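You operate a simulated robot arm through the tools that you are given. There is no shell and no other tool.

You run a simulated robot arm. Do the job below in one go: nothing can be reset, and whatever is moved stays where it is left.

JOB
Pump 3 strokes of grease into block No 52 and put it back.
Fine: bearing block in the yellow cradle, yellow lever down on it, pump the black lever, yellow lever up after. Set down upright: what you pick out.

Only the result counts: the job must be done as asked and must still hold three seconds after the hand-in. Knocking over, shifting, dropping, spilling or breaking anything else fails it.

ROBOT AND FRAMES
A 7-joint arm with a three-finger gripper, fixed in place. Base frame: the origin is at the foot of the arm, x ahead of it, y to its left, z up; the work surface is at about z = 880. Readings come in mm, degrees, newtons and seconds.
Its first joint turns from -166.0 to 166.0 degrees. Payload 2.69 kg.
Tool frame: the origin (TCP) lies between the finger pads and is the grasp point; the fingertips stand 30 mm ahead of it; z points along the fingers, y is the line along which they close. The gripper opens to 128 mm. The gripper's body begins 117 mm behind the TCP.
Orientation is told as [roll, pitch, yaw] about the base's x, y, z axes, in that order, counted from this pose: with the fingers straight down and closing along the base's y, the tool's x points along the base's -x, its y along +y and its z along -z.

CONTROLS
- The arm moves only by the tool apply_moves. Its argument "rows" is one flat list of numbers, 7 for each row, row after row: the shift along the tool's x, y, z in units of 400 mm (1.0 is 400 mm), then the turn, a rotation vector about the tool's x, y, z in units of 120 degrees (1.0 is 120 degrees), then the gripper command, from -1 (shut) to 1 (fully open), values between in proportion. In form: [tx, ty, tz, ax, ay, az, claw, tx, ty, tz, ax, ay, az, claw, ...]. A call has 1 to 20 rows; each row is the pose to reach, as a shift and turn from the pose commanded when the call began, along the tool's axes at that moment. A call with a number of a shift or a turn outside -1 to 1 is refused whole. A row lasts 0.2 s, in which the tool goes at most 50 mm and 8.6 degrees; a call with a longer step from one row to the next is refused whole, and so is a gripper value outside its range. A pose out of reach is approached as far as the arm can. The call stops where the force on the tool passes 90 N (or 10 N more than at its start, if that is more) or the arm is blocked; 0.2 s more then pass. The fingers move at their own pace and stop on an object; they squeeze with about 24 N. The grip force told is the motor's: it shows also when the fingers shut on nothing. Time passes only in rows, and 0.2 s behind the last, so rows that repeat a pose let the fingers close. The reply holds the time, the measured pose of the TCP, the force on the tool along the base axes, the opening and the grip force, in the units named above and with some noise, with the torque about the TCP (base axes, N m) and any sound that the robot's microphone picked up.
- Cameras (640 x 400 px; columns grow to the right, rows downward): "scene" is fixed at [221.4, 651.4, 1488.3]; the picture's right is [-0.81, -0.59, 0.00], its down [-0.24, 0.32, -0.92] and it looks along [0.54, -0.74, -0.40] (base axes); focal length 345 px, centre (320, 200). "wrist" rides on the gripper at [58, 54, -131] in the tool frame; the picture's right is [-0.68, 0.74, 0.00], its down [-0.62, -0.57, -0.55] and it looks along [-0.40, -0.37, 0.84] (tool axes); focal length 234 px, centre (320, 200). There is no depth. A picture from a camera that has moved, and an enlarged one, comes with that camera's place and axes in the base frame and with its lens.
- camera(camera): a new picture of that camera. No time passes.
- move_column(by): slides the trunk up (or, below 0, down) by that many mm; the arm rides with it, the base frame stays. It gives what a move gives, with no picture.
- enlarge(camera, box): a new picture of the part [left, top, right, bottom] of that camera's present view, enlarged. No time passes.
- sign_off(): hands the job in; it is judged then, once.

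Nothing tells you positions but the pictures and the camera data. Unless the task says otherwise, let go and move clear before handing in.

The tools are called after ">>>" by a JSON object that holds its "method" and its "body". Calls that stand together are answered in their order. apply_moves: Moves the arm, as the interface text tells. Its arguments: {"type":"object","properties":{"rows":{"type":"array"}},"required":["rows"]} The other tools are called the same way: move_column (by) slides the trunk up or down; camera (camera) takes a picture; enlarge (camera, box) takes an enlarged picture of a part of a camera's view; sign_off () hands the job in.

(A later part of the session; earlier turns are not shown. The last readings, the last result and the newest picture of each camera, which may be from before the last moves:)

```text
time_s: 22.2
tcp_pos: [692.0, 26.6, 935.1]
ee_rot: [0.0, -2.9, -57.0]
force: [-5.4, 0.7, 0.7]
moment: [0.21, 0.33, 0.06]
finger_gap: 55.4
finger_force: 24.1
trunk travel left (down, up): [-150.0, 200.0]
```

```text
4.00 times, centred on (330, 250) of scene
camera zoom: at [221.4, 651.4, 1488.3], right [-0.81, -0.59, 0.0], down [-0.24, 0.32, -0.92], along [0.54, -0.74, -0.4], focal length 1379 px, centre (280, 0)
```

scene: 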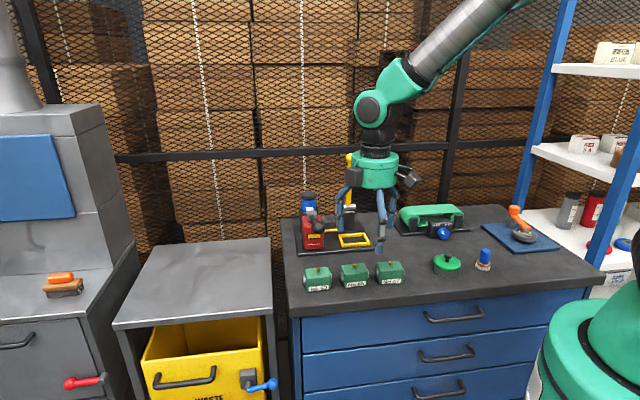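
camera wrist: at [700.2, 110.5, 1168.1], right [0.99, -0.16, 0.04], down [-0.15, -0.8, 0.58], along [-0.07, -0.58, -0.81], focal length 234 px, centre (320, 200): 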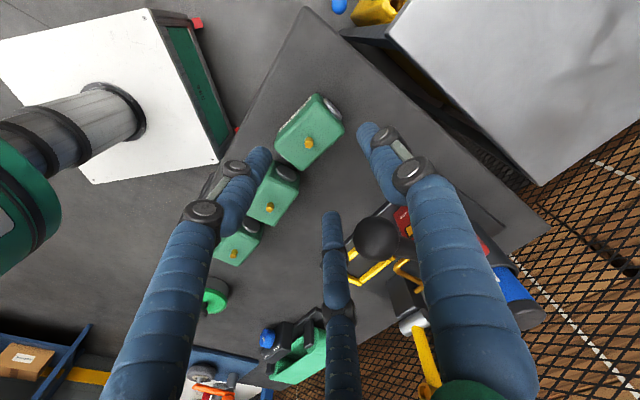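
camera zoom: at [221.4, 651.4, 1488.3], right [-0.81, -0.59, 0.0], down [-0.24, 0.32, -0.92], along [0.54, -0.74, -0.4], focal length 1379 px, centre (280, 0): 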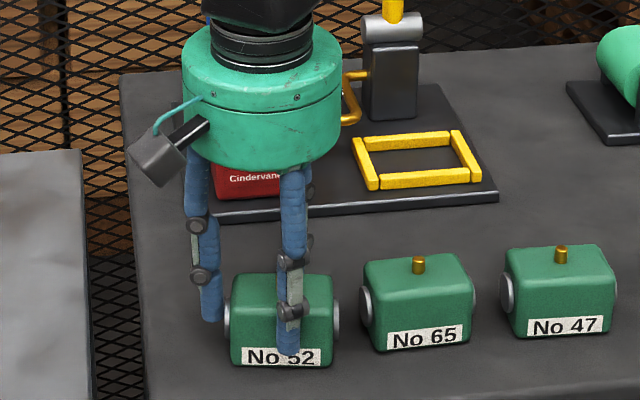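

Firm grip at 24 N and the block barely moved. I'll do a test lift of 40 mm.

>>> {"method": "apply_moves", "body": {"rows": [-0.0013, 0, -0.025, 0, 0, 0, -1, -0.0026, 0, -0.05, 0, 0, 0, -1, -0.0039, 0, -0.075, 0, 0, 0, -1, -0.0052, 0, -0.1, 0, 0, 0, -1, -0.0052, 0, -0.1, 0, 0, 0, -1]}}

>>> {"method": "enlarge", "body": {"camera": "wrist", "box": [230, 80, 420, 250]}}

>>> {"method": "enlarge", "body": {"camera": "scene", "box": [280, 200, 380, 300]}}

```text
time_s: 23.4
tcp_pos: [691.9, 24.6, 973.3]
ee_rot: [0.0, -3.1, -57.1]
force: [0.0, -0.4, -4.8]
moment: [0.06, -0.05, 0.0]
finger_gap: 54.6
finger_force: 24.0
trunk travel left (down, up): [-150.0, 200.0]
```

```text
2.35 times, centred on (325, 165) of wrist
camera zoom: at [700.6, 109.8, 1101.7], right [0.99, -0.16, 0.04], down [-0.15, -0.8, 0.58], along [-0.07, -0.58, -0.81], focal length 551 px, centre (308, 282)
```

zoom: 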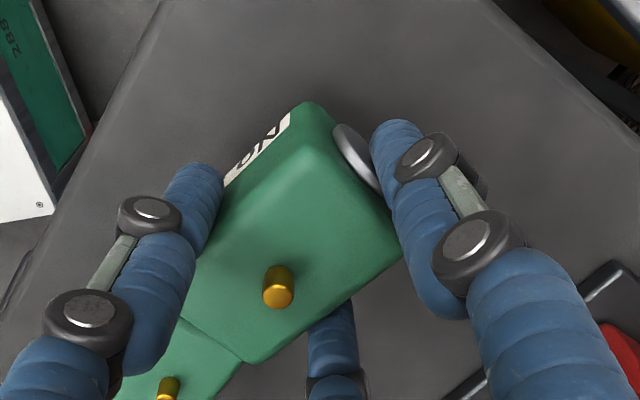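

```text
4.00 times, centred on (330, 250) of scene
camera zoom: at [221.4, 651.4, 1488.3], right [-0.81, -0.59, 0.0], down [-0.24, 0.32, -0.92], along [0.54, -0.74, -0.4], focal length 1379 px, centre (280, 0)
```

zoom: 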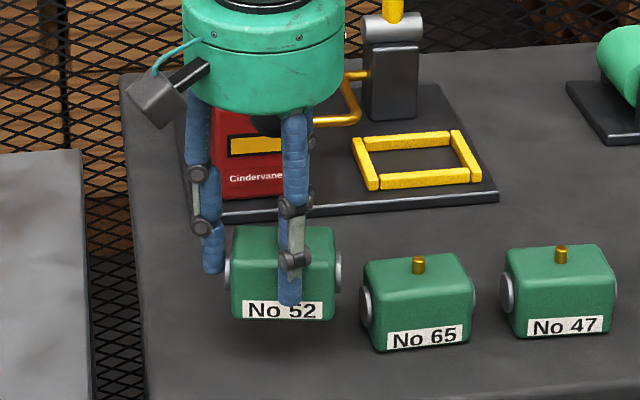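

Block 52 is held securely (about 0.5 kg). Next I raise it, pull it clear of the knob, square it with the bench and carry it to just in front of the cradle.

>>> {"method": "apply_moves", "body": {"rows": [0.0266, -0.0065, -0.0765, 0, 0, 0, -1, 0.0532, -0.013, -0.153, 0, 0, 0, -1, 0.0341, -0.1029, -0.152, -0.0012, 0, -0.022, -1, 0.015, -0.1929, -0.151, -0.0023, 0, -0.0441, -1, -0.0041, -0.2828, -0.15, -0.0035, 0, -0.0661, -1, -0.0232, -0.3727, -0.149, -0.0046, 0, -0.0882, -1, -0.1155, -0.3531, -0.1442, -0.0046, 0, -0.0882, -1, -0.2077, -0.3334, -0.1393, -0.0046, 0, -0.0882, -1, -0.3, -0.3138, -0.1345, -0.0046, 0, -0.0882, -1, -0.3, -0.3138, -0.1345, -0.0046, 0, -0.0882, -1]}}

>>> {"method": "camera", "body": {"camera": "wrist"}}

>>> {"method": "enlarge", "body": {"camera": "scene", "box": [270, 120, 400, 300]}}

```text
time_s: 25.6
tcp_pos: [653.5, -140.5, 1036.5]
ee_rot: [0.0, -2.9, -46.4]
force: [-0.1, 0.0, -6.0]
moment: [0.1, -0.07, -0.01]
finger_gap: 54.4
finger_force: 24.7
trunk travel left (down, up): [-150.0, 200.0]
```

```text
taken
camera wrist: at [645.9, -55.6, 1164.1], right [1.0, 0.02, 0.03], down [0.0, -0.81, 0.58], along [0.04, -0.58, -0.81], focal length 234 px, centre (320, 200)
```

wrist: 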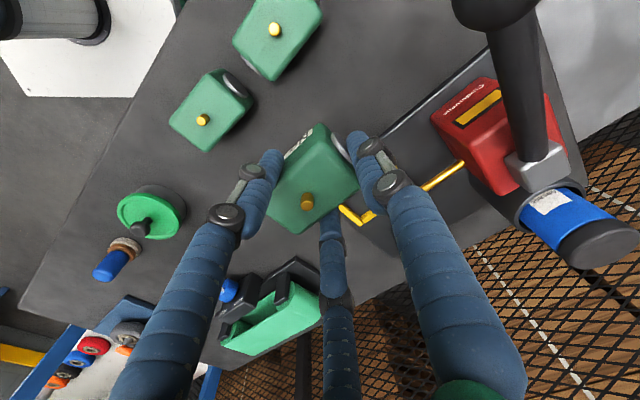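

```text
2.22 times, centred on (335, 210) of scene
camera zoom: at [221.4, 651.4, 1488.3], right [-0.81, -0.59, 0.0], down [-0.24, 0.32, -0.92], along [0.54, -0.74, -0.4], focal length 766 px, centre (287, 178)
```

zoom: 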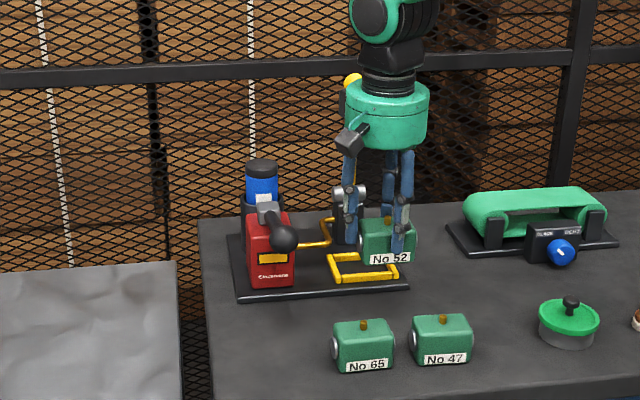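

The block is square with the bench and in front of the cradle. Now down to just above the rails and in over the cradle for an alignment check.

>>> {"method": "apply_moves", "body": {"rows": [0.0039, 0, 0.0749, 0, 0, 0, -1, 0.0078, 0, 0.1498, 0, 0, 0, -1, -0.067, 0.0018, 0.1537, 0, 0, 0, -1, -0.142, 0.0037, 0.1577, 0, 0, 0, -1, -0.2169, 0.0055, 0.1616, 0, 0, 0, -1, -0.2917, 0.0073, 0.1655, 0, 0, 0, -1, -0.2917, 0.0073, 0.1655, 0, 0, 0, -1]}}

>>> {"method": "camera", "body": {"camera": "wrist"}}

>>> {"method": "enlarge", "body": {"camera": "wrist", "box": [220, 80, 420, 260]}}

>>> {"method": "enlarge", "body": {"camera": "scene", "box": [290, 140, 390, 260]}}

>>> {"method": "enlarge", "body": {"camera": "scene", "box": [325, 200, 385, 255]}}

```text
time_s: 27.2
tcp_pos: [736.1, -225.4, 976.9]
ee_rot: [0.0, -3.0, -46.3]
force: [0.5, -0.2, -5.9]
moment: [0.07, -0.04, 0.01]
finger_gap: 54.4
finger_force: 24.0
trunk travel left (down, up): [-150.0, 200.0]
```

```text
taken
camera wrist: at [729.2, -140.7, 1104.2], right [1.0, 0.02, 0.03], down [0.0, -0.81, 0.58], along [0.04, -0.58, -0.81], focal length 234 px, centre (320, 200)
```

wrist: 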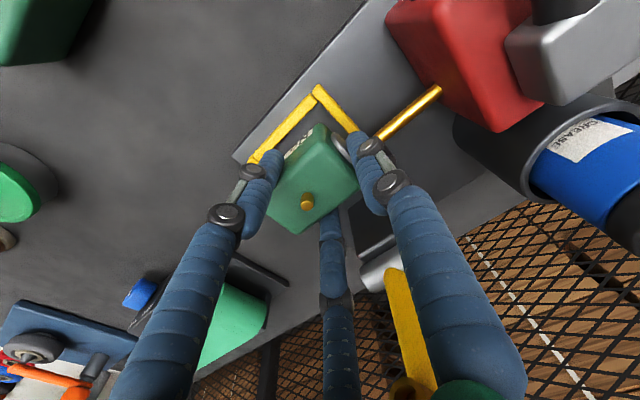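

```text
2.22 times, centred on (320, 170) of wrist
camera zoom: at [729.2, -140.7, 1104.2], right [1.0, 0.02, 0.03], down [0.0, -0.81, 0.58], along [0.04, -0.58, -0.81], focal length 520 px, centre (320, 267)
```

zoom: 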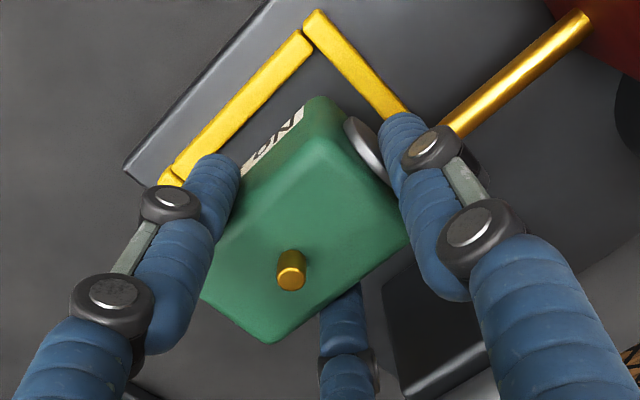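

```text
3.33 times, centred on (340, 200) of scene
camera zoom: at [221.4, 651.4, 1488.3], right [-0.81, -0.59, 0.0], down [-0.24, 0.32, -0.92], along [0.54, -0.74, -0.4], focal length 1149 px, centre (253, 200)
```

zoom: 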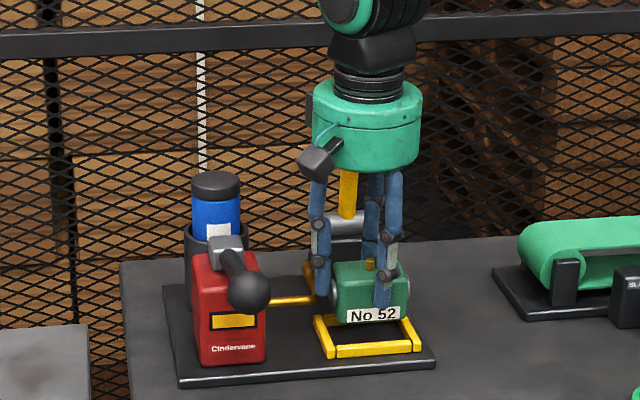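

```text
7.27 times, centred on (355, 228) of scene
camera zoom: at [221.4, 651.4, 1488.3], right [-0.81, -0.59, 0.0], down [-0.24, 0.32, -0.92], along [0.54, -0.74, -0.4], focal length 2507 px, centre (66, 0)
```

zoom: 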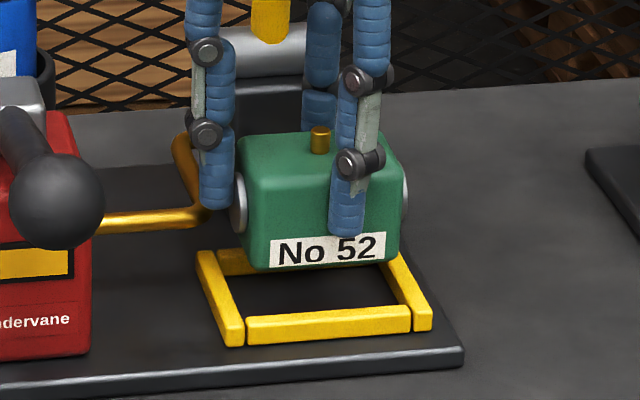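

By the wrist view the block is centred over the cradle within about 1 mm. I'll zoom in on the scene view to check its tilt before lowering.

>>> {"method": "enlarge", "body": {"camera": "scene", "box": [335, 212, 371, 242]}}

```text
13.33 times, centred on (353, 227) of scene
camera zoom: at [221.4, 651.4, 1488.3], right [-0.81, -0.59, 0.0], down [-0.24, 0.32, -0.92], along [0.54, -0.74, -0.4], focal length 4596 px, centre (-120, -160)
```

zoom: 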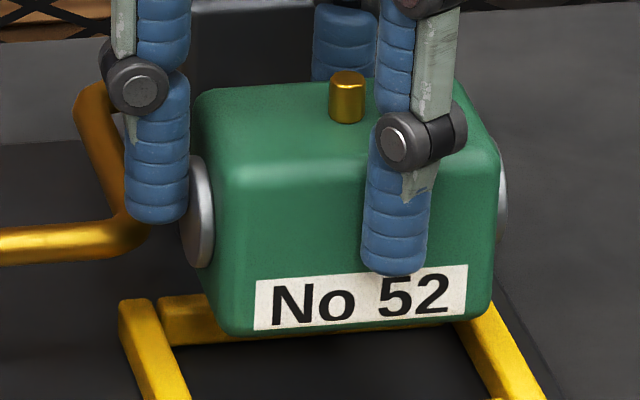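

The block is upright and parallel to the rails. I'm lowering it toward the plate.

>>> {"method": "apply_moves", "body": {"rows": [0.0009, 0, 0.0175, 0, 0, 0, -1, 0.0018, 0, 0.0349, 0, 0, 0, -1, 0.0026, 0, 0.05, 0, 0, 0, -1, 0.0026, 0, 0.05, 0, 0, 0, -1]}}

>>> {"method": "apply_moves", "body": {"rows": [0.0003, 0, 0.005, 0, 0, 0, -1, 0.0005, 0, 0.01, 0, 0, 0, -1, 0.0008, 0, 0.015, 0, 0, 0, -1, 0.0008, 0, 0.015, 0, 0, 0, -1]}}

>>> {"method": "enlarge", "body": {"camera": "scene", "box": [330, 205, 380, 255]}}

>>> {"method": "enlarge", "body": {"camera": "wrist", "box": [220, 80, 420, 260]}}

```text
time_s: 28.2
tcp_pos: [736.5, -224.7, 955.5]
ee_rot: [0.0, -3.1, -46.4]
force: [-0.3, -0.1, -5.4]
moment: [0.02, -0.06, 0.01]
finger_gap: 54.2
finger_force: 24.3
trunk travel left (down, up): [-150.0, 200.0]
```

```text
time_s: 29.2
tcp_pos: [736.2, -224.8, 949.1]
ee_rot: [0.0, -3.0, -46.4]
force: [-0.2, 0.0, -5.9]
moment: [0.08, -0.05, 0.01]
finger_gap: 54.2
finger_force: 24.2
trunk travel left (down, up): [-150.0, 200.0]
```

```text
8.00 times, centred on (355, 230) of scene
camera zoom: at [221.4, 651.4, 1488.3], right [-0.81, -0.59, 0.0], down [-0.24, 0.32, -0.92], along [0.54, -0.74, -0.4], focal length 2758 px, centre (40, -40)
```

zoom: 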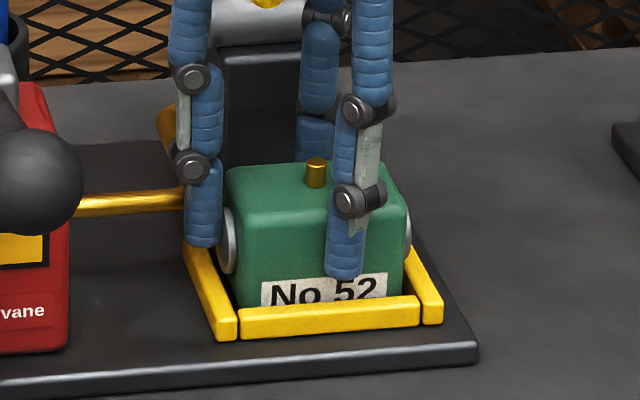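

```text
2.22 times, centred on (320, 170) of wrist
camera zoom: at [729.7, -140.2, 1077.2], right [1.0, 0.02, 0.04], down [0.0, -0.81, 0.58], along [0.04, -0.58, -0.81], focal length 520 px, centre (320, 267)
```

zoom: 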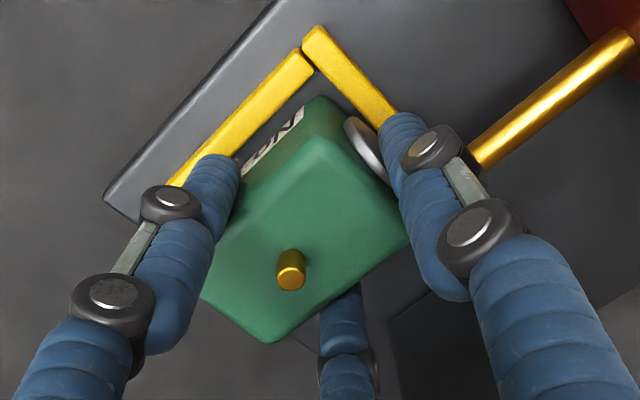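

The block is entering the frame cleanly. I'll continue in 2 mm steps, watching the force.

>>> {"method": "apply_moves", "body": {"rows": [0.0003, 0, 0.005, 0, 0, 0, -1, 0.0005, 0, 0.01, 0, 0, 0, -1, 0.0005, 0, 0.01, 0, 0, 0, -1]}}

>>> {"method": "apply_moves", "body": {"rows": [0.0001, 0, 0.0025, 0, 0, 0, -1, 0.0003, 0, 0.005, 0, 0, 0, -1, 0.0003, 0, 0.005, 0, 0, 0, -1]}}

```text
time_s: 30.0
tcp_pos: [736.5, -225.8, 947.1]
ee_rot: [0.1, -3.2, -46.4]
force: [-0.7, 2.0, 17.7]
moment: [0.15, 0.79, 0.04]
finger_gap: 54.5
finger_force: 24.1
trunk travel left (down, up): [-150.0, 200.0]
```

```text
time_s: 30.8
tcp_pos: [736.6, -225.0, 944.3]
ee_rot: [0.1, -3.1, -46.3]
force: [6.9, -5.3, 21.1]
moment: [-0.15, 0.28, 0.16]
finger_gap: 54.8
finger_force: 23.6
trunk travel left (down, up): [-150.0, 200.0]
```

Contact, now about 21 N. I'll check whether the block is on the plate or caught on a rail.

>>> {"method": "enlarge", "body": {"camera": "scene", "box": [330, 212, 378, 252]}}

>>> {"method": "enlarge", "body": {"camera": "wrist", "box": [240, 80, 400, 240]}}

```text
10.00 times, centred on (354, 232) of scene
camera zoom: at [221.4, 651.4, 1488.3], right [-0.81, -0.59, 0.0], down [-0.24, 0.32, -0.92], along [0.54, -0.74, -0.4], focal length 3447 px, centre (-20, -120)
```

zoom: 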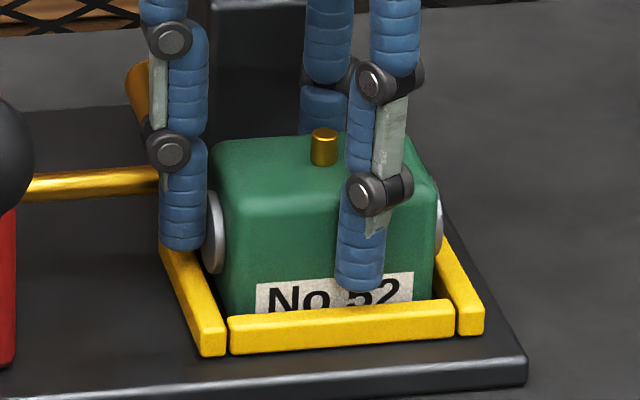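

```text
2.50 times, centred on (320, 160) of wrist
camera zoom: at [729.7, -140.7, 1072.3], right [1.0, 0.02, 0.04], down [-0.01, -0.81, 0.58], along [0.04, -0.58, -0.81], focal length 585 px, centre (320, 300)
```

zoom: 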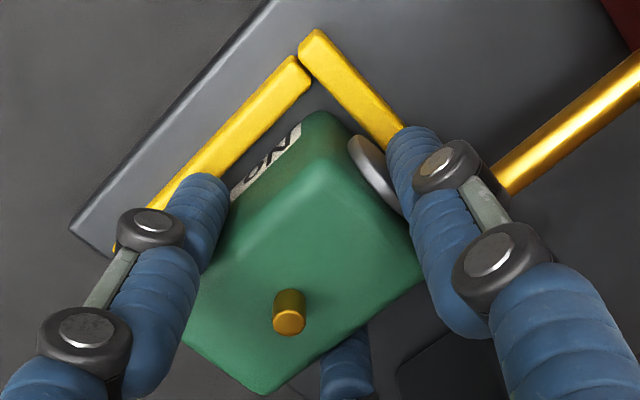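

The block is in the frame, resting on the plate. I'll ease off the downward press and open just enough to release it.

>>> {"method": "apply_moves", "body": {"rows": [-0.0003, 0, -0.006, 0, 0, 0, -1, -0.0003, 0, -0.006, 0, 0, 0, -1, -0.0003, 0, -0.006, 0, 0, 0, -0.1, -0.0003, 0, -0.006, 0, 0, 0, 0.04, -0.0003, 0, -0.006, 0, 0, 0, 0.08, -0.0003, 0, -0.006, 0, 0, 0, 0.08]}}

>>> {"method": "enlarge", "body": {"camera": "scene", "box": [330, 212, 378, 252]}}

>>> {"method": "enlarge", "body": {"camera": "wrist", "box": [240, 80, 400, 240]}}

```text
time_s: 32.2
tcp_pos: [735.5, -224.5, 946.7]
ee_rot: [0.0, -3.0, -46.4]
force: [0.0, -0.8, -0.3]
moment: [0.0, 0.01, -0.01]
finger_gap: 69.1
finger_force: 0.0
trunk travel left (down, up): [-150.0, 200.0]
```

```text
10.00 times, centred on (354, 232) of scene
camera zoom: at [221.4, 651.4, 1488.3], right [-0.81, -0.59, 0.0], down [-0.24, 0.32, -0.92], along [0.54, -0.74, -0.4], focal length 3447 px, centre (-20, -120)
```

zoom: 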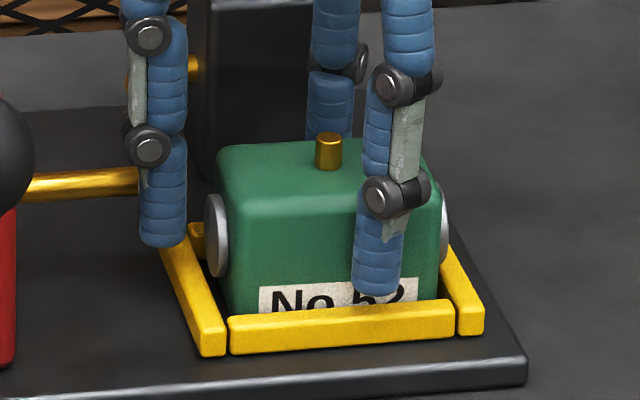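

```text
2.50 times, centred on (320, 160) of wrist
camera zoom: at [729.5, -140.6, 1073.8], right [1.0, 0.02, 0.04], down [0.0, -0.81, 0.58], along [0.04, -0.58, -0.81], focal length 585 px, centre (320, 300)
```

zoom: 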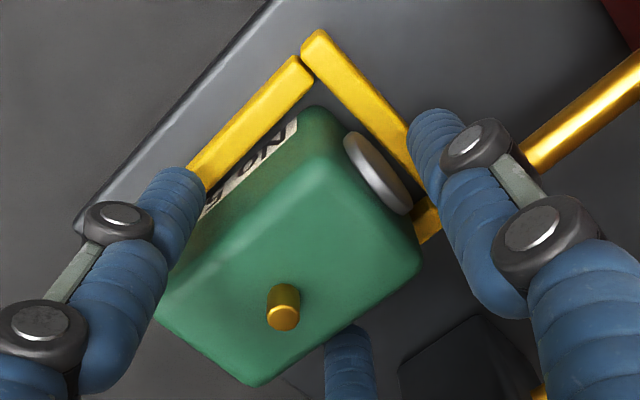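

Block 52 is seated upright in the cradle and released. I'll lift clear, back off and rise above the lever, closing the fingers on the way.

>>> {"method": "apply_moves", "body": {"rows": [-0.0039, 0, -0.0749, 0, 0, 0, 0.08, -0.0078, 0, -0.1498, 0, 0, 0, 0.08, 0.092, -0.0025, -0.155, 0, 0, 0, 0.08, 0.1919, -0.0049, -0.1603, 0, 0, 0, 0.08, 0.1863, -0.0049, -0.2676, 0, 0.005, 0, 0.08, 0.1806, -0.0049, -0.375, 0, 0.01, 0, 0.08, 0.175, -0.0049, -0.4823, 0, 0.015, 0, -1, 0.1693, -0.0049, -0.5897, 0, 0.02, 0, -1, 0.1637, -0.0049, -0.697, 0, 0.025, 0, -1, 0.1637, -0.0049, -0.697, 0, 0.025, 0, -1]}}

>>> {"method": "camera", "body": {"camera": "wrist"}}

>>> {"method": "camera", "body": {"camera": "scene"}}

>>> {"method": "enlarge", "body": {"camera": "scene", "box": [290, 140, 390, 260]}}

```text
time_s: 34.4
tcp_pos: [679.3, -168.3, 1217.7]
ee_rot: [-0.1, 0.0, -46.3]
force: [-0.4, -0.4, -0.5]
moment: [-0.02, -0.05, 0.01]
finger_gap: 2.1
finger_force: 23.9
trunk travel left (down, up): [-150.0, 200.0]
```

```text
taken
camera wrist: at [677.6, -88.6, 1350.4], right [1.0, 0.02, 0.0], down [0.02, -0.84, 0.55], along [0.01, -0.55, -0.84], focal length 234 px, centre (320, 200)
```

wrist: 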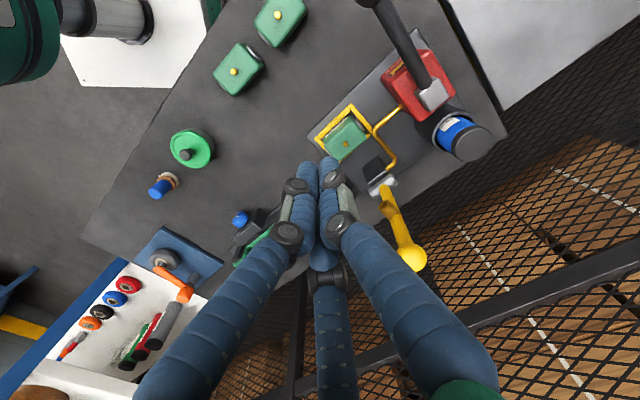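

```text
taken
```

scene: 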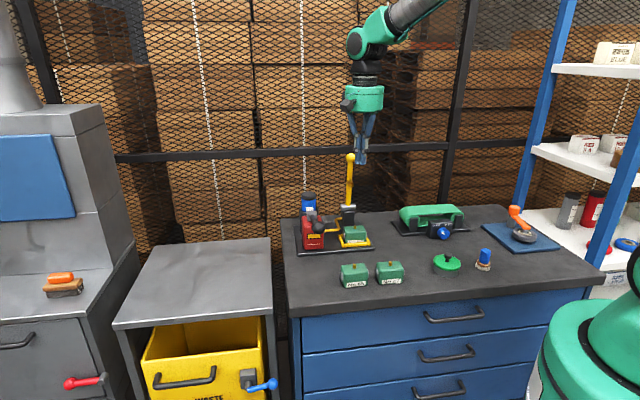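

```text
3.33 times, centred on (340, 200) of scene
camera zoom: at [221.4, 651.4, 1488.3], right [-0.81, -0.59, 0.0], down [-0.24, 0.32, -0.92], along [0.54, -0.74, -0.4], focal length 1149 px, centre (253, 200)
```

zoom: 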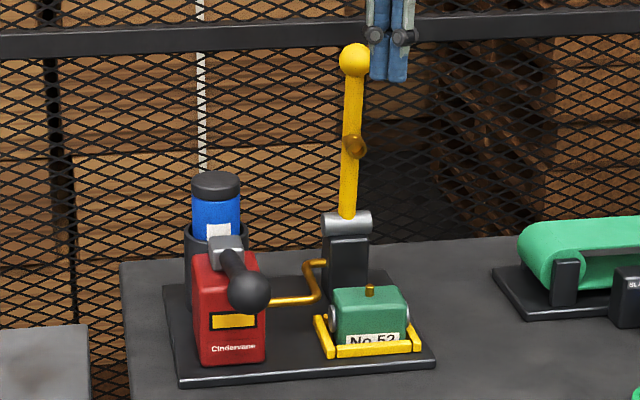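

Everything is stable and block 52 sits properly in the cradle. Now I go over and behind the yellow lever's ball with the fingers closed, to push it down toward the front.

>>> {"method": "apply_moves", "body": {"rows": [-0.1076, -0.0025, -0.0363, 0, 0, 0, -1, -0.2152, -0.0051, -0.0363, 0, 0, 0, -1, -0.3227, -0.0076, -0.0363, 0, 0, 0, -1, -0.4303, -0.0102, -0.0363, 0, 0, 0, -1, -0.5379, -0.0127, -0.0363, 0, 0, 0, -1, -0.5379, -0.0127, 0.04, 0, 0, 0, -1, -0.5379, -0.0127, 0.116, 0, 0, 0, -1, -0.5379, -0.0127, 0.116, 0, 0, 0, -1]}}

>>> {"method": "camera", "body": {"camera": "wrist"}}

>>> {"method": "enlarge", "body": {"camera": "scene", "box": [290, 100, 410, 260]}}

```text
time_s: 36.2
tcp_pos: [825.2, -329.5, 1173.5]
ee_rot: [0.0, 0.1, -46.5]
force: [0.2, 0.4, -0.4]
moment: [0.0, 0.03, -0.01]
finger_gap: 2.1
finger_force: 24.0
trunk travel left (down, up): [-150.0, 200.0]
```

```text
taken
camera wrist: at [824.5, -250.5, 1304.7], right [1.0, 0.02, 0.0], down [0.02, -0.84, 0.55], along [0.01, -0.55, -0.84], focal length 234 px, centre (320, 200)
```

wrist: 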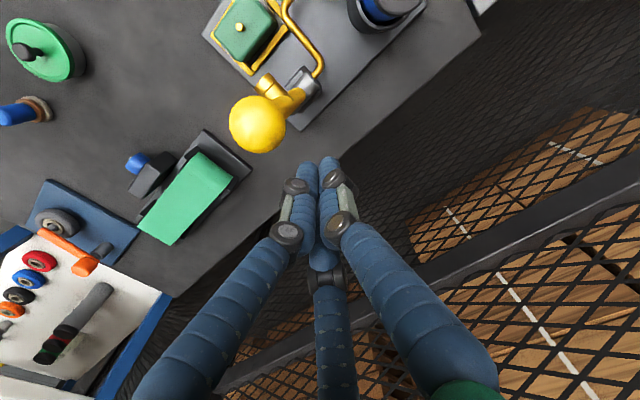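

```text
2.50 times, centred on (350, 180) of scene
camera zoom: at [221.4, 651.4, 1488.3], right [-0.81, -0.59, 0.0], down [-0.24, 0.32, -0.92], along [0.54, -0.74, -0.4], focal length 862 px, centre (245, 250)
```

zoom: 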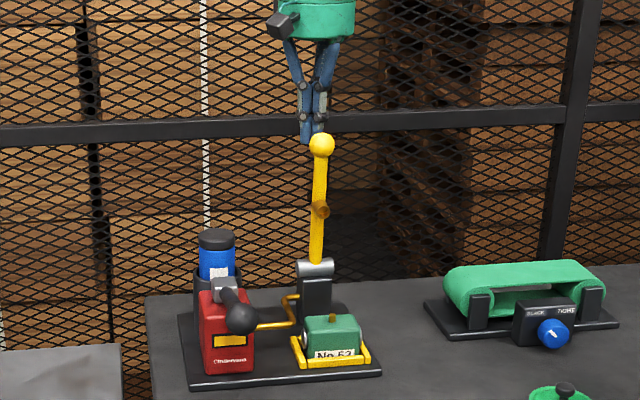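

The ball is straight ahead of the closed fingers, about 55 mm in front. I'll push it along its arc to about 50°.

>>> {"method": "apply_moves", "body": {"rows": [0.0525, -0.0013, 0, 0, 0, 0, -1, 0.0892, -0.0022, -0.01, 0, 0, 0, -1, 0.1265, -0.0031, -0.0118, 0, 0, 0, -1, 0.1637, -0.004, -0.0103, 0, 0, 0, -1, 0.2007, -0.0049, -0.0053, 0, 0, 0, -1, 0.2369, -0.0058, 0.0025, 0, 0, 0, -1, 0.2724, -0.0066, 0.0138, 0, 0, 0, -1, 0.3069, -0.0075, 0.028, 0, 0, 0, -1, 0.3399, -0.0083, 0.045, 0, 0, 0, -1, 0.3714, -0.0091, 0.065, 0, 0, 0, -1, 0.4009, -0.0098, 0.0875, 0, 0, 0, -1]}}

>>> {"method": "camera", "body": {"camera": "wrist"}}

>>> {"method": "enlarge", "body": {"camera": "scene", "box": [290, 120, 390, 260]}}

```text
time_s: 38.6
tcp_pos: [712.0, -216.0, 1137.1]
ee_rot: [0.0, -0.1, -46.4]
force: [-0.2, 0.4, 0.8]
moment: [-0.01, -0.04, -0.02]
finger_gap: 2.3
finger_force: 23.9
trunk travel left (down, up): [-150.0, 200.0]
```

```text
taken
camera wrist: at [710.0, -134.9, 1269.5], right [1.0, 0.02, 0.0], down [0.02, -0.84, 0.55], along [0.01, -0.55, -0.84], focal length 234 px, centre (320, 200)
```

wrist: 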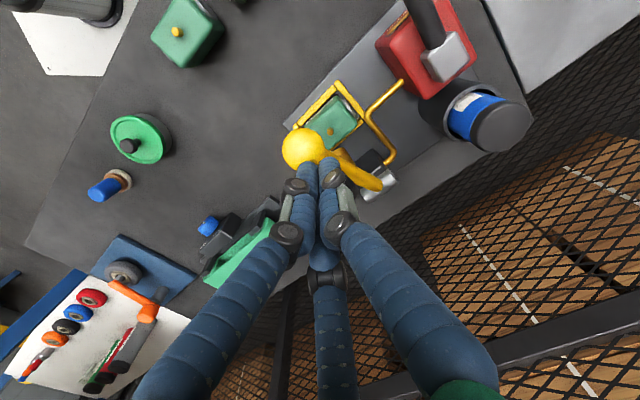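

```text
2.86 times, centred on (340, 190) of scene
camera zoom: at [221.4, 651.4, 1488.3], right [-0.81, -0.59, 0.0], down [-0.24, 0.32, -0.92], along [0.54, -0.74, -0.4], focal length 985 px, centre (263, 229)
```

zoom: 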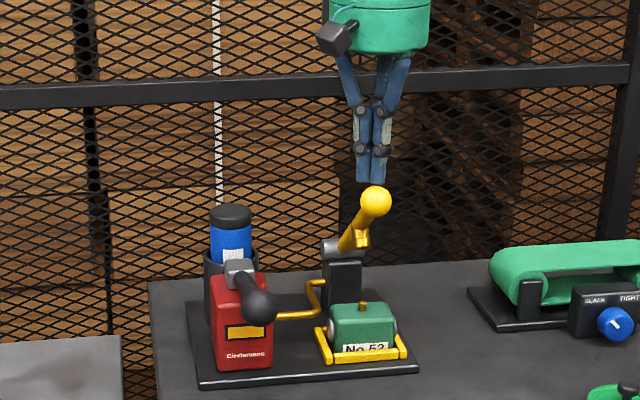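

The lever follows smoothly and stays where I leave it. I'll keep pushing down to about 80°.

>>> {"method": "apply_moves", "body": {"rows": [0.0275, -0.0007, 0.025, 0, 0, 0, -1, 0.0527, -0.0013, 0.0525, 0, 0, 0, -1, 0.0755, -0.0018, 0.082, 0, 0, 0, -1, 0.0955, -0.0023, 0.1133, 0, 0, 0, -1, 0.1127, -0.0028, 0.1463, 0, 0, 0, -1, 0.127, -0.0031, 0.1808, 0, 0, 0, -1]}}

>>> {"method": "camera", "body": {"camera": "wrist"}}

>>> {"method": "enlarge", "body": {"camera": "scene", "box": [300, 160, 390, 260]}}

```text
time_s: 40.0
tcp_pos: [675.4, -178.4, 1067.4]
ee_rot: [0.0, 0.0, -46.4]
force: [0.3, 0.3, -0.1]
moment: [0.02, 0.04, 0.01]
finger_gap: 2.5
finger_force: 24.4
trunk travel left (down, up): [-150.0, 200.0]
```

```text
taken
camera wrist: at [672.0, -98.7, 1199.1], right [1.0, 0.02, 0.0], down [0.02, -0.84, 0.55], along [0.01, -0.55, -0.84], focal length 234 px, centre (320, 200)
```

wrist: 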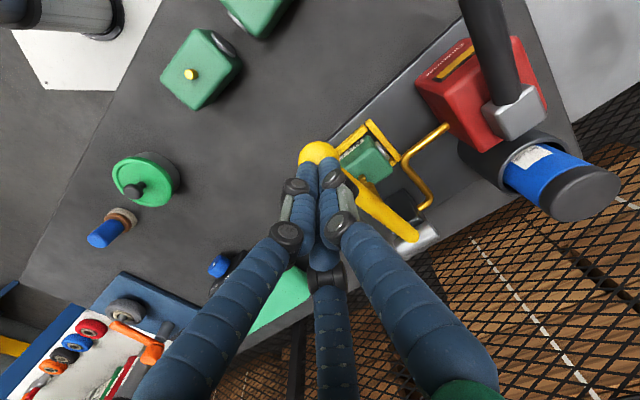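

```text
4.00 times, centred on (345, 210) of scene
camera zoom: at [221.4, 651.4, 1488.3], right [-0.81, -0.59, 0.0], down [-0.24, 0.32, -0.92], along [0.54, -0.74, -0.4], focal length 1379 px, centre (220, 160)
```

zoom: 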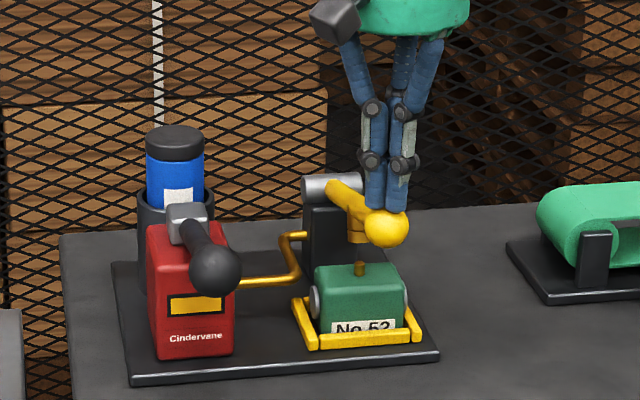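

The coupler is swinging down right above the nipple. I'll continue in small steps, watching the force and listening for a click.

>>> {"method": "apply_moves", "body": {"rows": [0.0062, -0.0001, 0.018, 0, 0, 0, -1, 0.0115, -0.0003, 0.0355, 0, 0, 0, -1, 0.016, -0.0004, 0.0535, 0, 0, 0, -1, 0.0195, -0.0005, 0.0718, 0, 0, 0, -1]}}

>>> {"method": "enlarge", "body": {"camera": "scene", "box": [320, 180, 380, 250]}}

>>> {"method": "enlarge", "body": {"camera": "wrist", "box": [270, 90, 450, 250]}}

```text
time_s: 41.0
tcp_pos: [669.3, -173.1, 1038.7]
ee_rot: [0.0, 0.1, -46.4]
force: [-0.2, -0.4, 0.4]
moment: [0.0, -0.04, 0.02]
finger_gap: 2.2
finger_force: 24.0
trunk travel left (down, up): [-150.0, 200.0]
```

```text
5.71 times, centred on (350, 215) of scene
camera zoom: at [221.4, 651.4, 1488.3], right [-0.81, -0.59, 0.0], down [-0.24, 0.32, -0.92], along [0.54, -0.74, -0.4], focal length 1970 px, centre (149, 114)
```

zoom: 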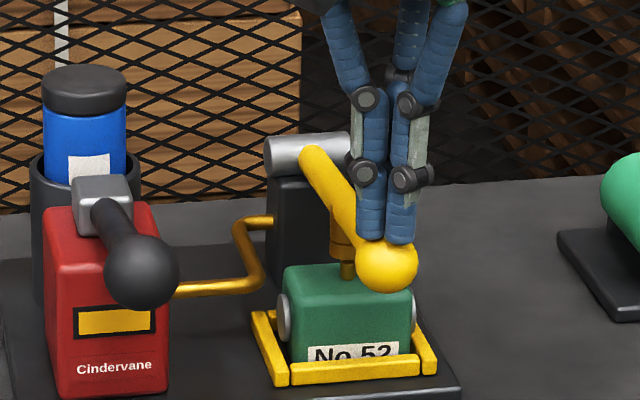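

```text
2.50 times, centred on (360, 170) of wrist
camera zoom: at [667.5, -93.7, 1170.2], right [1.0, 0.02, 0.0], down [0.02, -0.84, 0.55], along [0.01, -0.55, -0.84], focal length 585 px, centre (220, 275)
```

zoom: 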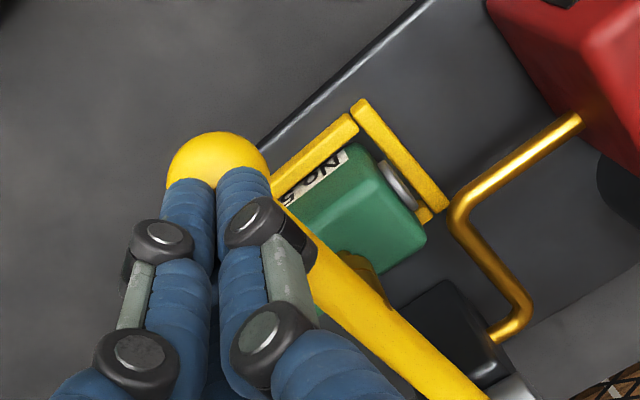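

The coupler is just above the nipple and well aligned. A few more millimetres down.

>>> {"method": "apply_moves", "body": {"rows": [0.0015, 0, 0.0075, 0, 0, 0, -1, 0.003, 0, 0.015, 0, 0, 0, -1, 0.003, 0, 0.015, 0, 0, 0, -1]}}

>>> {"method": "apply_moves", "body": {"rows": [0.001, 0, 0.0075, 0, 0, 0, -1, 0.002, 0, 0.015, 0, 0, 0, -1, 0.002, 0, 0.015, 0, 0, 0, -1]}}

>>> {"method": "enlarge", "body": {"camera": "scene", "box": [320, 180, 380, 250]}}

```text
time_s: 41.8
tcp_pos: [668.2, -172.3, 1032.0]
ee_rot: [0.1, 0.1, -46.4]
force: [-0.6, 0.0, 0.5]
moment: [0.02, 0.01, 0.01]
finger_gap: 2.3
finger_force: 24.1
trunk travel left (down, up): [-150.0, 200.0]
```

```text
time_s: 42.6
tcp_pos: [668.3, -171.3, 1026.5]
ee_rot: [0.0, 0.0, -46.4]
force: [-0.2, 0.9, 0.3]
moment: [0.01, -0.03, -0.02]
finger_gap: 2.1
finger_force: 24.3
trunk travel left (down, up): [-150.0, 200.0]
```

```text
5.71 times, centred on (350, 215) of scene
camera zoom: at [221.4, 651.4, 1488.3], right [-0.81, -0.59, 0.0], down [-0.24, 0.32, -0.92], along [0.54, -0.74, -0.4], focal length 1970 px, centre (149, 114)
```

zoom: 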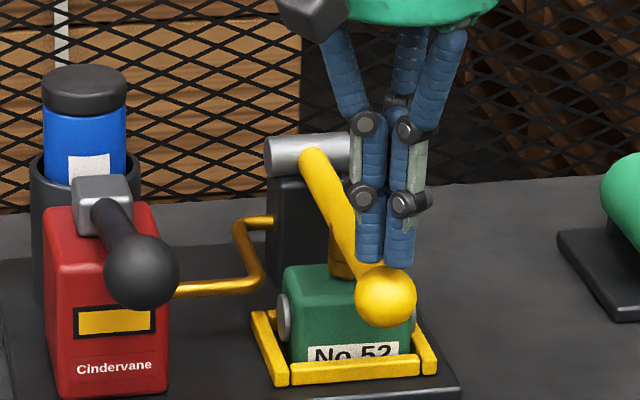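

The coupler now covers the nipple, still with no resistance. Continuing.

>>> {"method": "apply_moves", "body": {"rows": [0.0005, 0, 0.0075, 0, 0, 0, -1, 0.001, 0, 0.015, 0, 0, 0, -1, 0.001, 0, 0.015, 0, 0, 0, -1]}}

>>> {"method": "apply_moves", "body": {"rows": [0, 0, 0.0075, 0, 0, 0, -1, 0, 0, 0.0125, 0, 0, 0, -1, 0, 0, 0.0125, 0, 0, 0, -1]}}

>>> {"method": "enlarge", "body": {"camera": "scene", "box": [320, 180, 380, 250]}}

```text
time_s: 43.4
tcp_pos: [667.7, -171.4, 1020.1]
ee_rot: [0.0, 0.0, -46.4]
force: [-0.2, -0.5, 0.2]
moment: [-0.06, -0.02, -0.02]
finger_gap: 2.1
finger_force: 23.8
trunk travel left (down, up): [-150.0, 200.0]
```

```text
time_s: 44.2
tcp_pos: [668.4, -171.2, 1017.7]
ee_rot: [0.1, -0.2, -46.4]
force: [0.6, 8.2, 20.6]
moment: [0.18, -0.01, -0.01]
finger_gap: 6.2
finger_force: 30.9
trunk travel left (down, up): [-150.0, 200.0]
```

```text
5.71 times, centred on (350, 215) of scene
camera zoom: at [221.4, 651.4, 1488.3], right [-0.81, -0.59, 0.0], down [-0.24, 0.32, -0.92], along [0.54, -0.74, -0.4], focal length 1970 px, centre (149, 114)
```

zoom: 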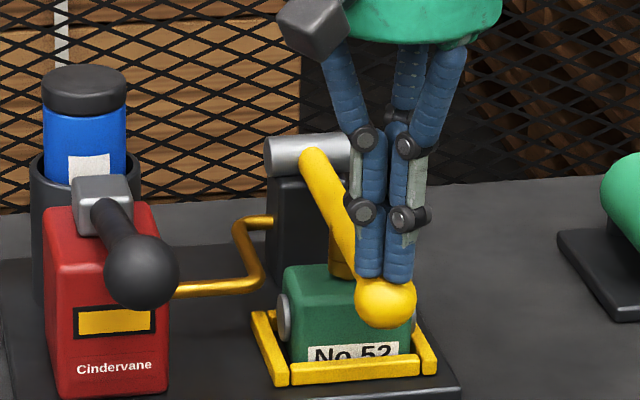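

The lever has reached its stop, with 20 N of resistance. I'll rise a bit and check that it's seated on the nipple.

>>> {"method": "apply_moves", "body": {"rows": [0, 0, -0.025, 0, 0, 0, -1, 0, 0, -0.1, 0, 0, 0, -1, 0, 0, -0.2, 0, 0, 0, -1, 0, 0, -0.2, 0, 0, 0, -1]}}

>>> {"method": "enlarge", "body": {"camera": "scene", "box": [320, 190, 380, 250]}}

>>> {"method": "camera", "body": {"camera": "wrist"}}

>>> {"method": "enlarge", "body": {"camera": "wrist", "box": [290, 60, 470, 230]}}

```text
time_s: 45.2
tcp_pos: [666.2, -172.2, 1096.4]
ee_rot: [-0.1, -0.1, -46.4]
force: [-0.7, -0.5, 0.1]
moment: [0.02, -0.03, 0.0]
finger_gap: 2.3
finger_force: 31.0
trunk travel left (down, up): [-150.0, 200.0]
```

```text
6.67 times, centred on (350, 220) of scene
camera zoom: at [221.4, 651.4, 1488.3], right [-0.81, -0.59, 0.0], down [-0.24, 0.32, -0.92], along [0.54, -0.74, -0.4], focal length 2298 px, centre (120, 67)
```

zoom: 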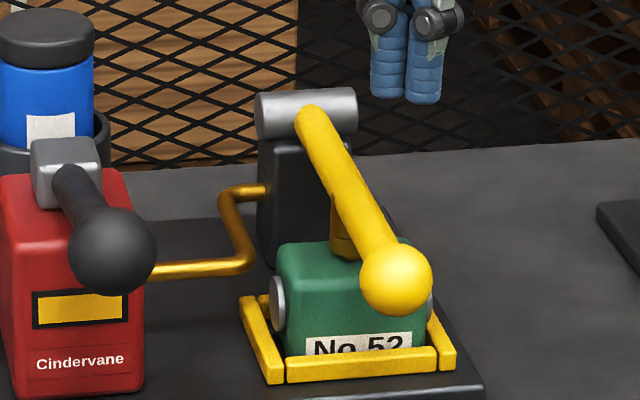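

```text
taken
camera wrist: at [665.5, -93.1, 1227.3], right [1.0, 0.02, 0.0], down [0.02, -0.84, 0.55], along [0.01, -0.55, -0.84], focal length 234 px, centre (320, 200)
```

wrist: 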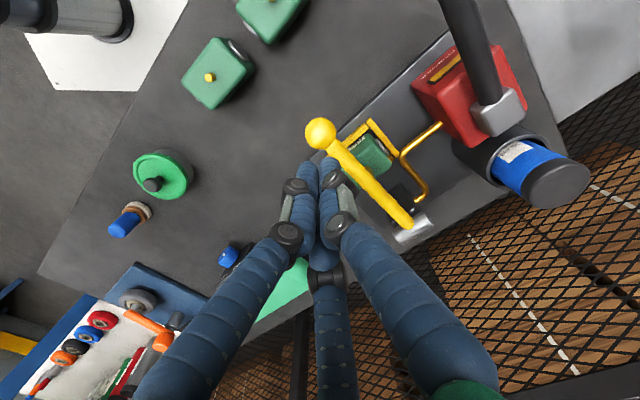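

```text
2.35 times, centred on (380, 145) of wrist
camera zoom: at [665.5, -93.1, 1227.3], right [1.0, 0.02, 0.0], down [0.02, -0.84, 0.55], along [0.01, -0.55, -0.84], focal length 551 px, centre (179, 329)
```

zoom: 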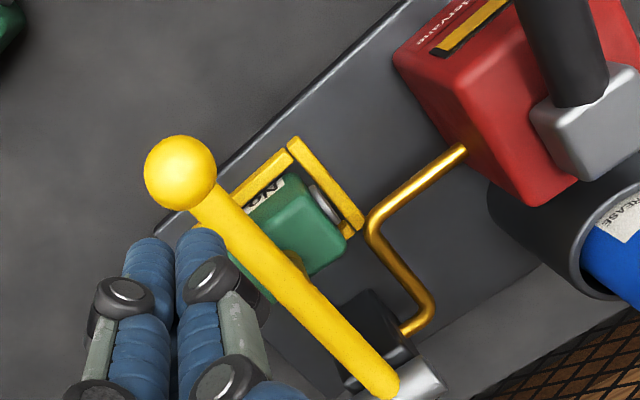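

The yellow lever is down on the nipple and stays there. Next is the black pump lever: its knob is near A≈494, N≈535, z≈1034. I move over it and turn the hand so two fingers straddle the rod.

>>> {"method": "apply_moves", "body": {"rows": [0.0388, 0.0891, -0.0425, 0, 0, -0.0635, -1, 0.0777, 0.1782, -0.085, 0, 0, -0.127, -1, 0.1165, 0.2672, -0.085, 0, 0, -0.1904, -1, 0.1553, 0.3563, -0.085, 0, 0, -0.2539, -1, 0.1553, 0.3563, -0.085, 0, 0, -0.3174, -1, 0.1553, 0.3563, -0.085, 0, 0, -0.3809, 0.1, 0.1553, 0.3563, -0.085, 0, 0, -0.4443, 0.1, 0.1553, 0.3563, -0.085, 0, 0, -0.5078, 0.1, 0.1553, 0.3563, -0.085, 0, 0, -0.5713, 0.1, 0.1553, 0.3563, -0.085, 0, 0, -0.6348, 0.1, 0.1553, 0.3563, -0.085, 0, 0, -0.6982, 0.1, 0.1553, 0.3563, -0.085, 0, 0, -0.7617, 0.1, 0.1553, 0.3563, -0.085, 0, 0, -0.7617, 0.1]}}

>>> {"method": "camera", "body": {"camera": "wrist"}}

>>> {"method": "enlarge", "body": {"camera": "wrist", "box": [250, 80, 410, 240]}}

>>> {"method": "enlarge", "body": {"camera": "scene", "box": [270, 120, 390, 260]}}

```text
time_s: 48.0
tcp_pos: [726.8, -29.5, 1130.0]
ee_rot: [0.0, 0.0, 45.1]
force: [0.2, -0.9, 0.5]
moment: [0.01, -0.02, -0.02]
finger_gap: 70.5
finger_force: 0.1
trunk travel left (down, up): [-150.0, 200.0]
```

```text
taken
camera wrist: at [647.7, -31.5, 1260.8], right [-0.04, 1.0, 0.0], down [0.84, 0.04, 0.55], along [0.55, 0.02, -0.84], focal length 234 px, centre (320, 200)
```

wrist: 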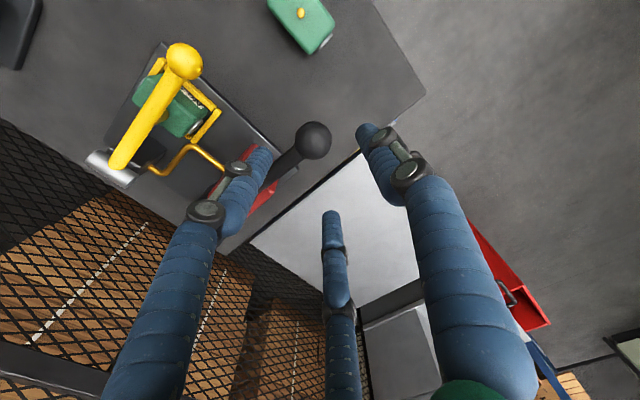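

```text
2.50 times, centred on (330, 160) of wrist
camera zoom: at [647.7, -31.5, 1260.8], right [-0.04, 1.0, 0.0], down [0.84, 0.04, 0.55], along [0.55, 0.02, -0.84], focal length 585 px, centre (295, 300)
```

zoom: 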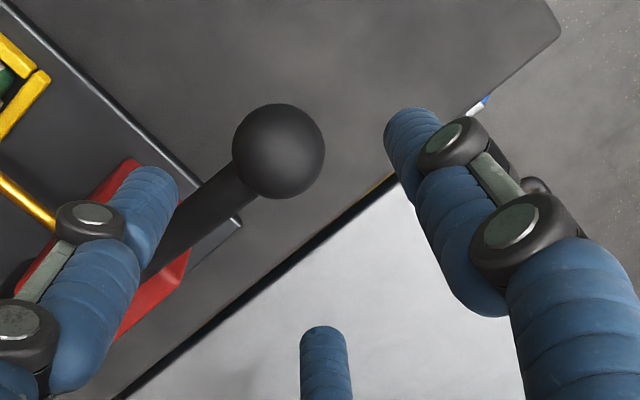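

```text
2.86 times, centred on (330, 190) of scene
camera zoom: at [221.4, 651.4, 1488.3], right [-0.81, -0.59, 0.0], down [-0.24, 0.32, -0.92], along [0.54, -0.74, -0.4], focal length 985 px, centre (291, 229)
```

zoom: 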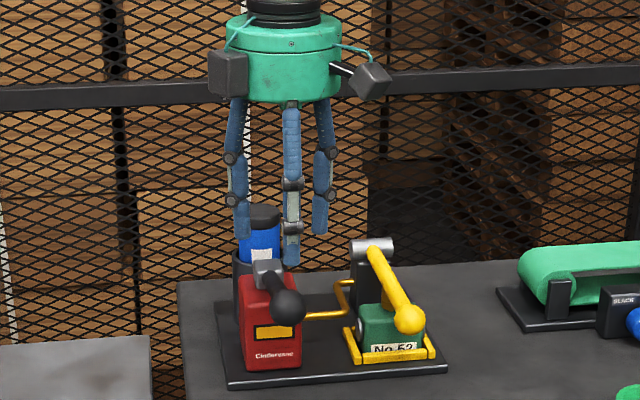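

The knob is about 6 mm off the tool axis, so I correct for that and lower the open fingers around it.

>>> {"method": "apply_moves", "body": {"rows": [0.015, -0.005, 0, 0, 0, 0, 0.1, 0.015, -0.005, 0.07, 0, 0, 0, 0.1, 0.015, -0.005, 0.14, 0, 0, 0, 0.1, 0.015, -0.005, 0.2, 0, 0, 0, 0.1, 0.015, -0.005, 0.2, 0, 0, 0, 0.1]}}

>>> {"method": "enlarge", "body": {"camera": "wrist", "box": [240, 90, 410, 260]}}

>>> {"method": "enlarge", "body": {"camera": "scene", "box": [285, 180, 355, 260]}}

```text
time_s: 49.2
tcp_pos: [724.0, -35.9, 1049.5]
ee_rot: [0.0, 0.0, 45.0]
force: [0.9, 0.3, -0.5]
moment: [0.01, 0.02, 0.02]
finger_gap: 70.3
finger_force: 0.0
trunk travel left (down, up): [-150.0, 200.0]
```

```text
2.35 times, centred on (325, 175) of wrist
camera zoom: at [644.5, -38.0, 1180.8], right [-0.04, 1.0, 0.0], down [0.84, 0.04, 0.55], along [0.55, 0.02, -0.84], focal length 551 px, centre (308, 259)
```

zoom: 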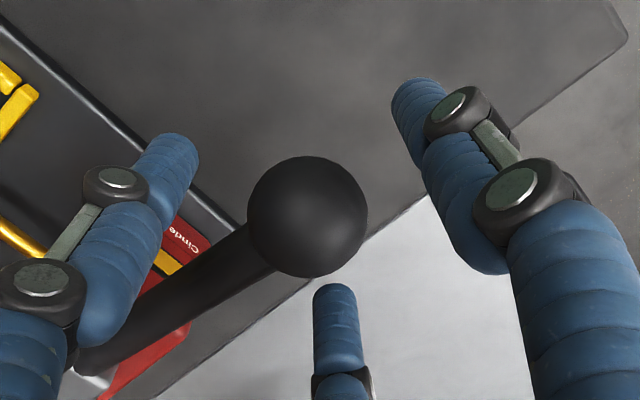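

```text
5.00 times, centred on (320, 220) of scene
camera zoom: at [221.4, 651.4, 1488.3], right [-0.81, -0.59, 0.0], down [-0.24, 0.32, -0.92], along [0.54, -0.74, -0.4], focal length 1724 px, centre (320, 100)
```

zoom: 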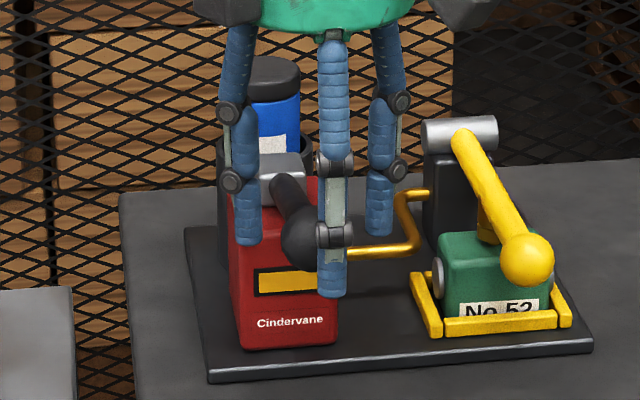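

The knob is centred between the fingers within 2 mm. I'll lower 12 mm to its equator and close on it.

>>> {"method": "apply_moves", "body": {"rows": [0.0025, 0.0045, 0.015, 0, 0, 0, 0.1, 0.0025, 0.0045, 0.03, 0, 0, 0, 0.1, 0.0025, 0.0045, 0.03, 0, 0, 0, -0.2, 0.0025, 0.0045, 0.03, 0, 0, 0, -0.4, 0.0025, 0.0045, 0.03, 0, 0, 0, -1, 0.0025, 0.0045, 0.03, 0, 0, 0, -1]}}

>>> {"method": "enlarge", "body": {"camera": "wrist", "box": [240, 90, 410, 260]}}

>>> {"method": "enlarge", "body": {"camera": "scene", "box": [285, 180, 355, 260]}}

```text
time_s: 50.6
tcp_pos: [725.9, -32.9, 1037.6]
ee_rot: [-0.1, -0.2, 45.1]
force: [26.1, 7.6, -1.6]
moment: [-0.09, -0.46, 0.2]
finger_gap: 38.8
finger_force: 23.9
trunk travel left (down, up): [-150.0, 200.0]
```

```text
2.35 times, centred on (325, 175) of wrist
camera zoom: at [645.9, -36.0, 1168.7], right [-0.04, 1.0, 0.0], down [0.83, 0.04, 0.55], along [0.55, 0.02, -0.83], focal length 551 px, centre (308, 259)
```

zoom: 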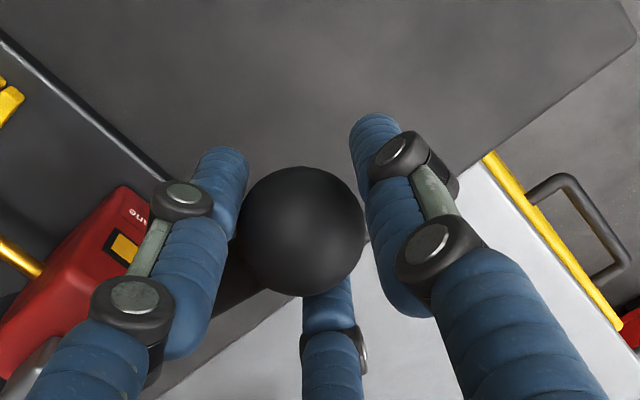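

```text
5.00 times, centred on (320, 220) of scene
camera zoom: at [221.4, 651.4, 1488.3], right [-0.81, -0.59, 0.0], down [-0.24, 0.32, -0.92], along [0.54, -0.74, -0.4], focal length 1724 px, centre (320, 100)
```

zoom: 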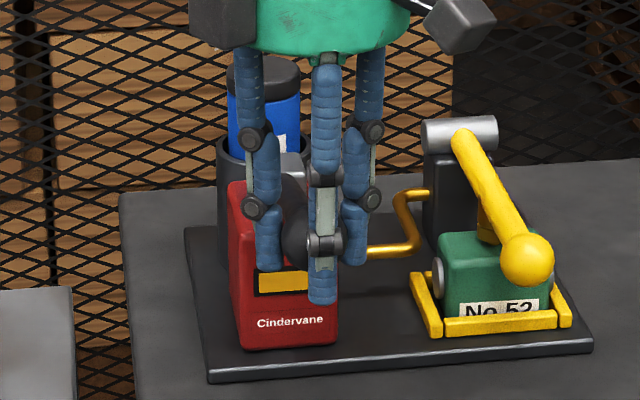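

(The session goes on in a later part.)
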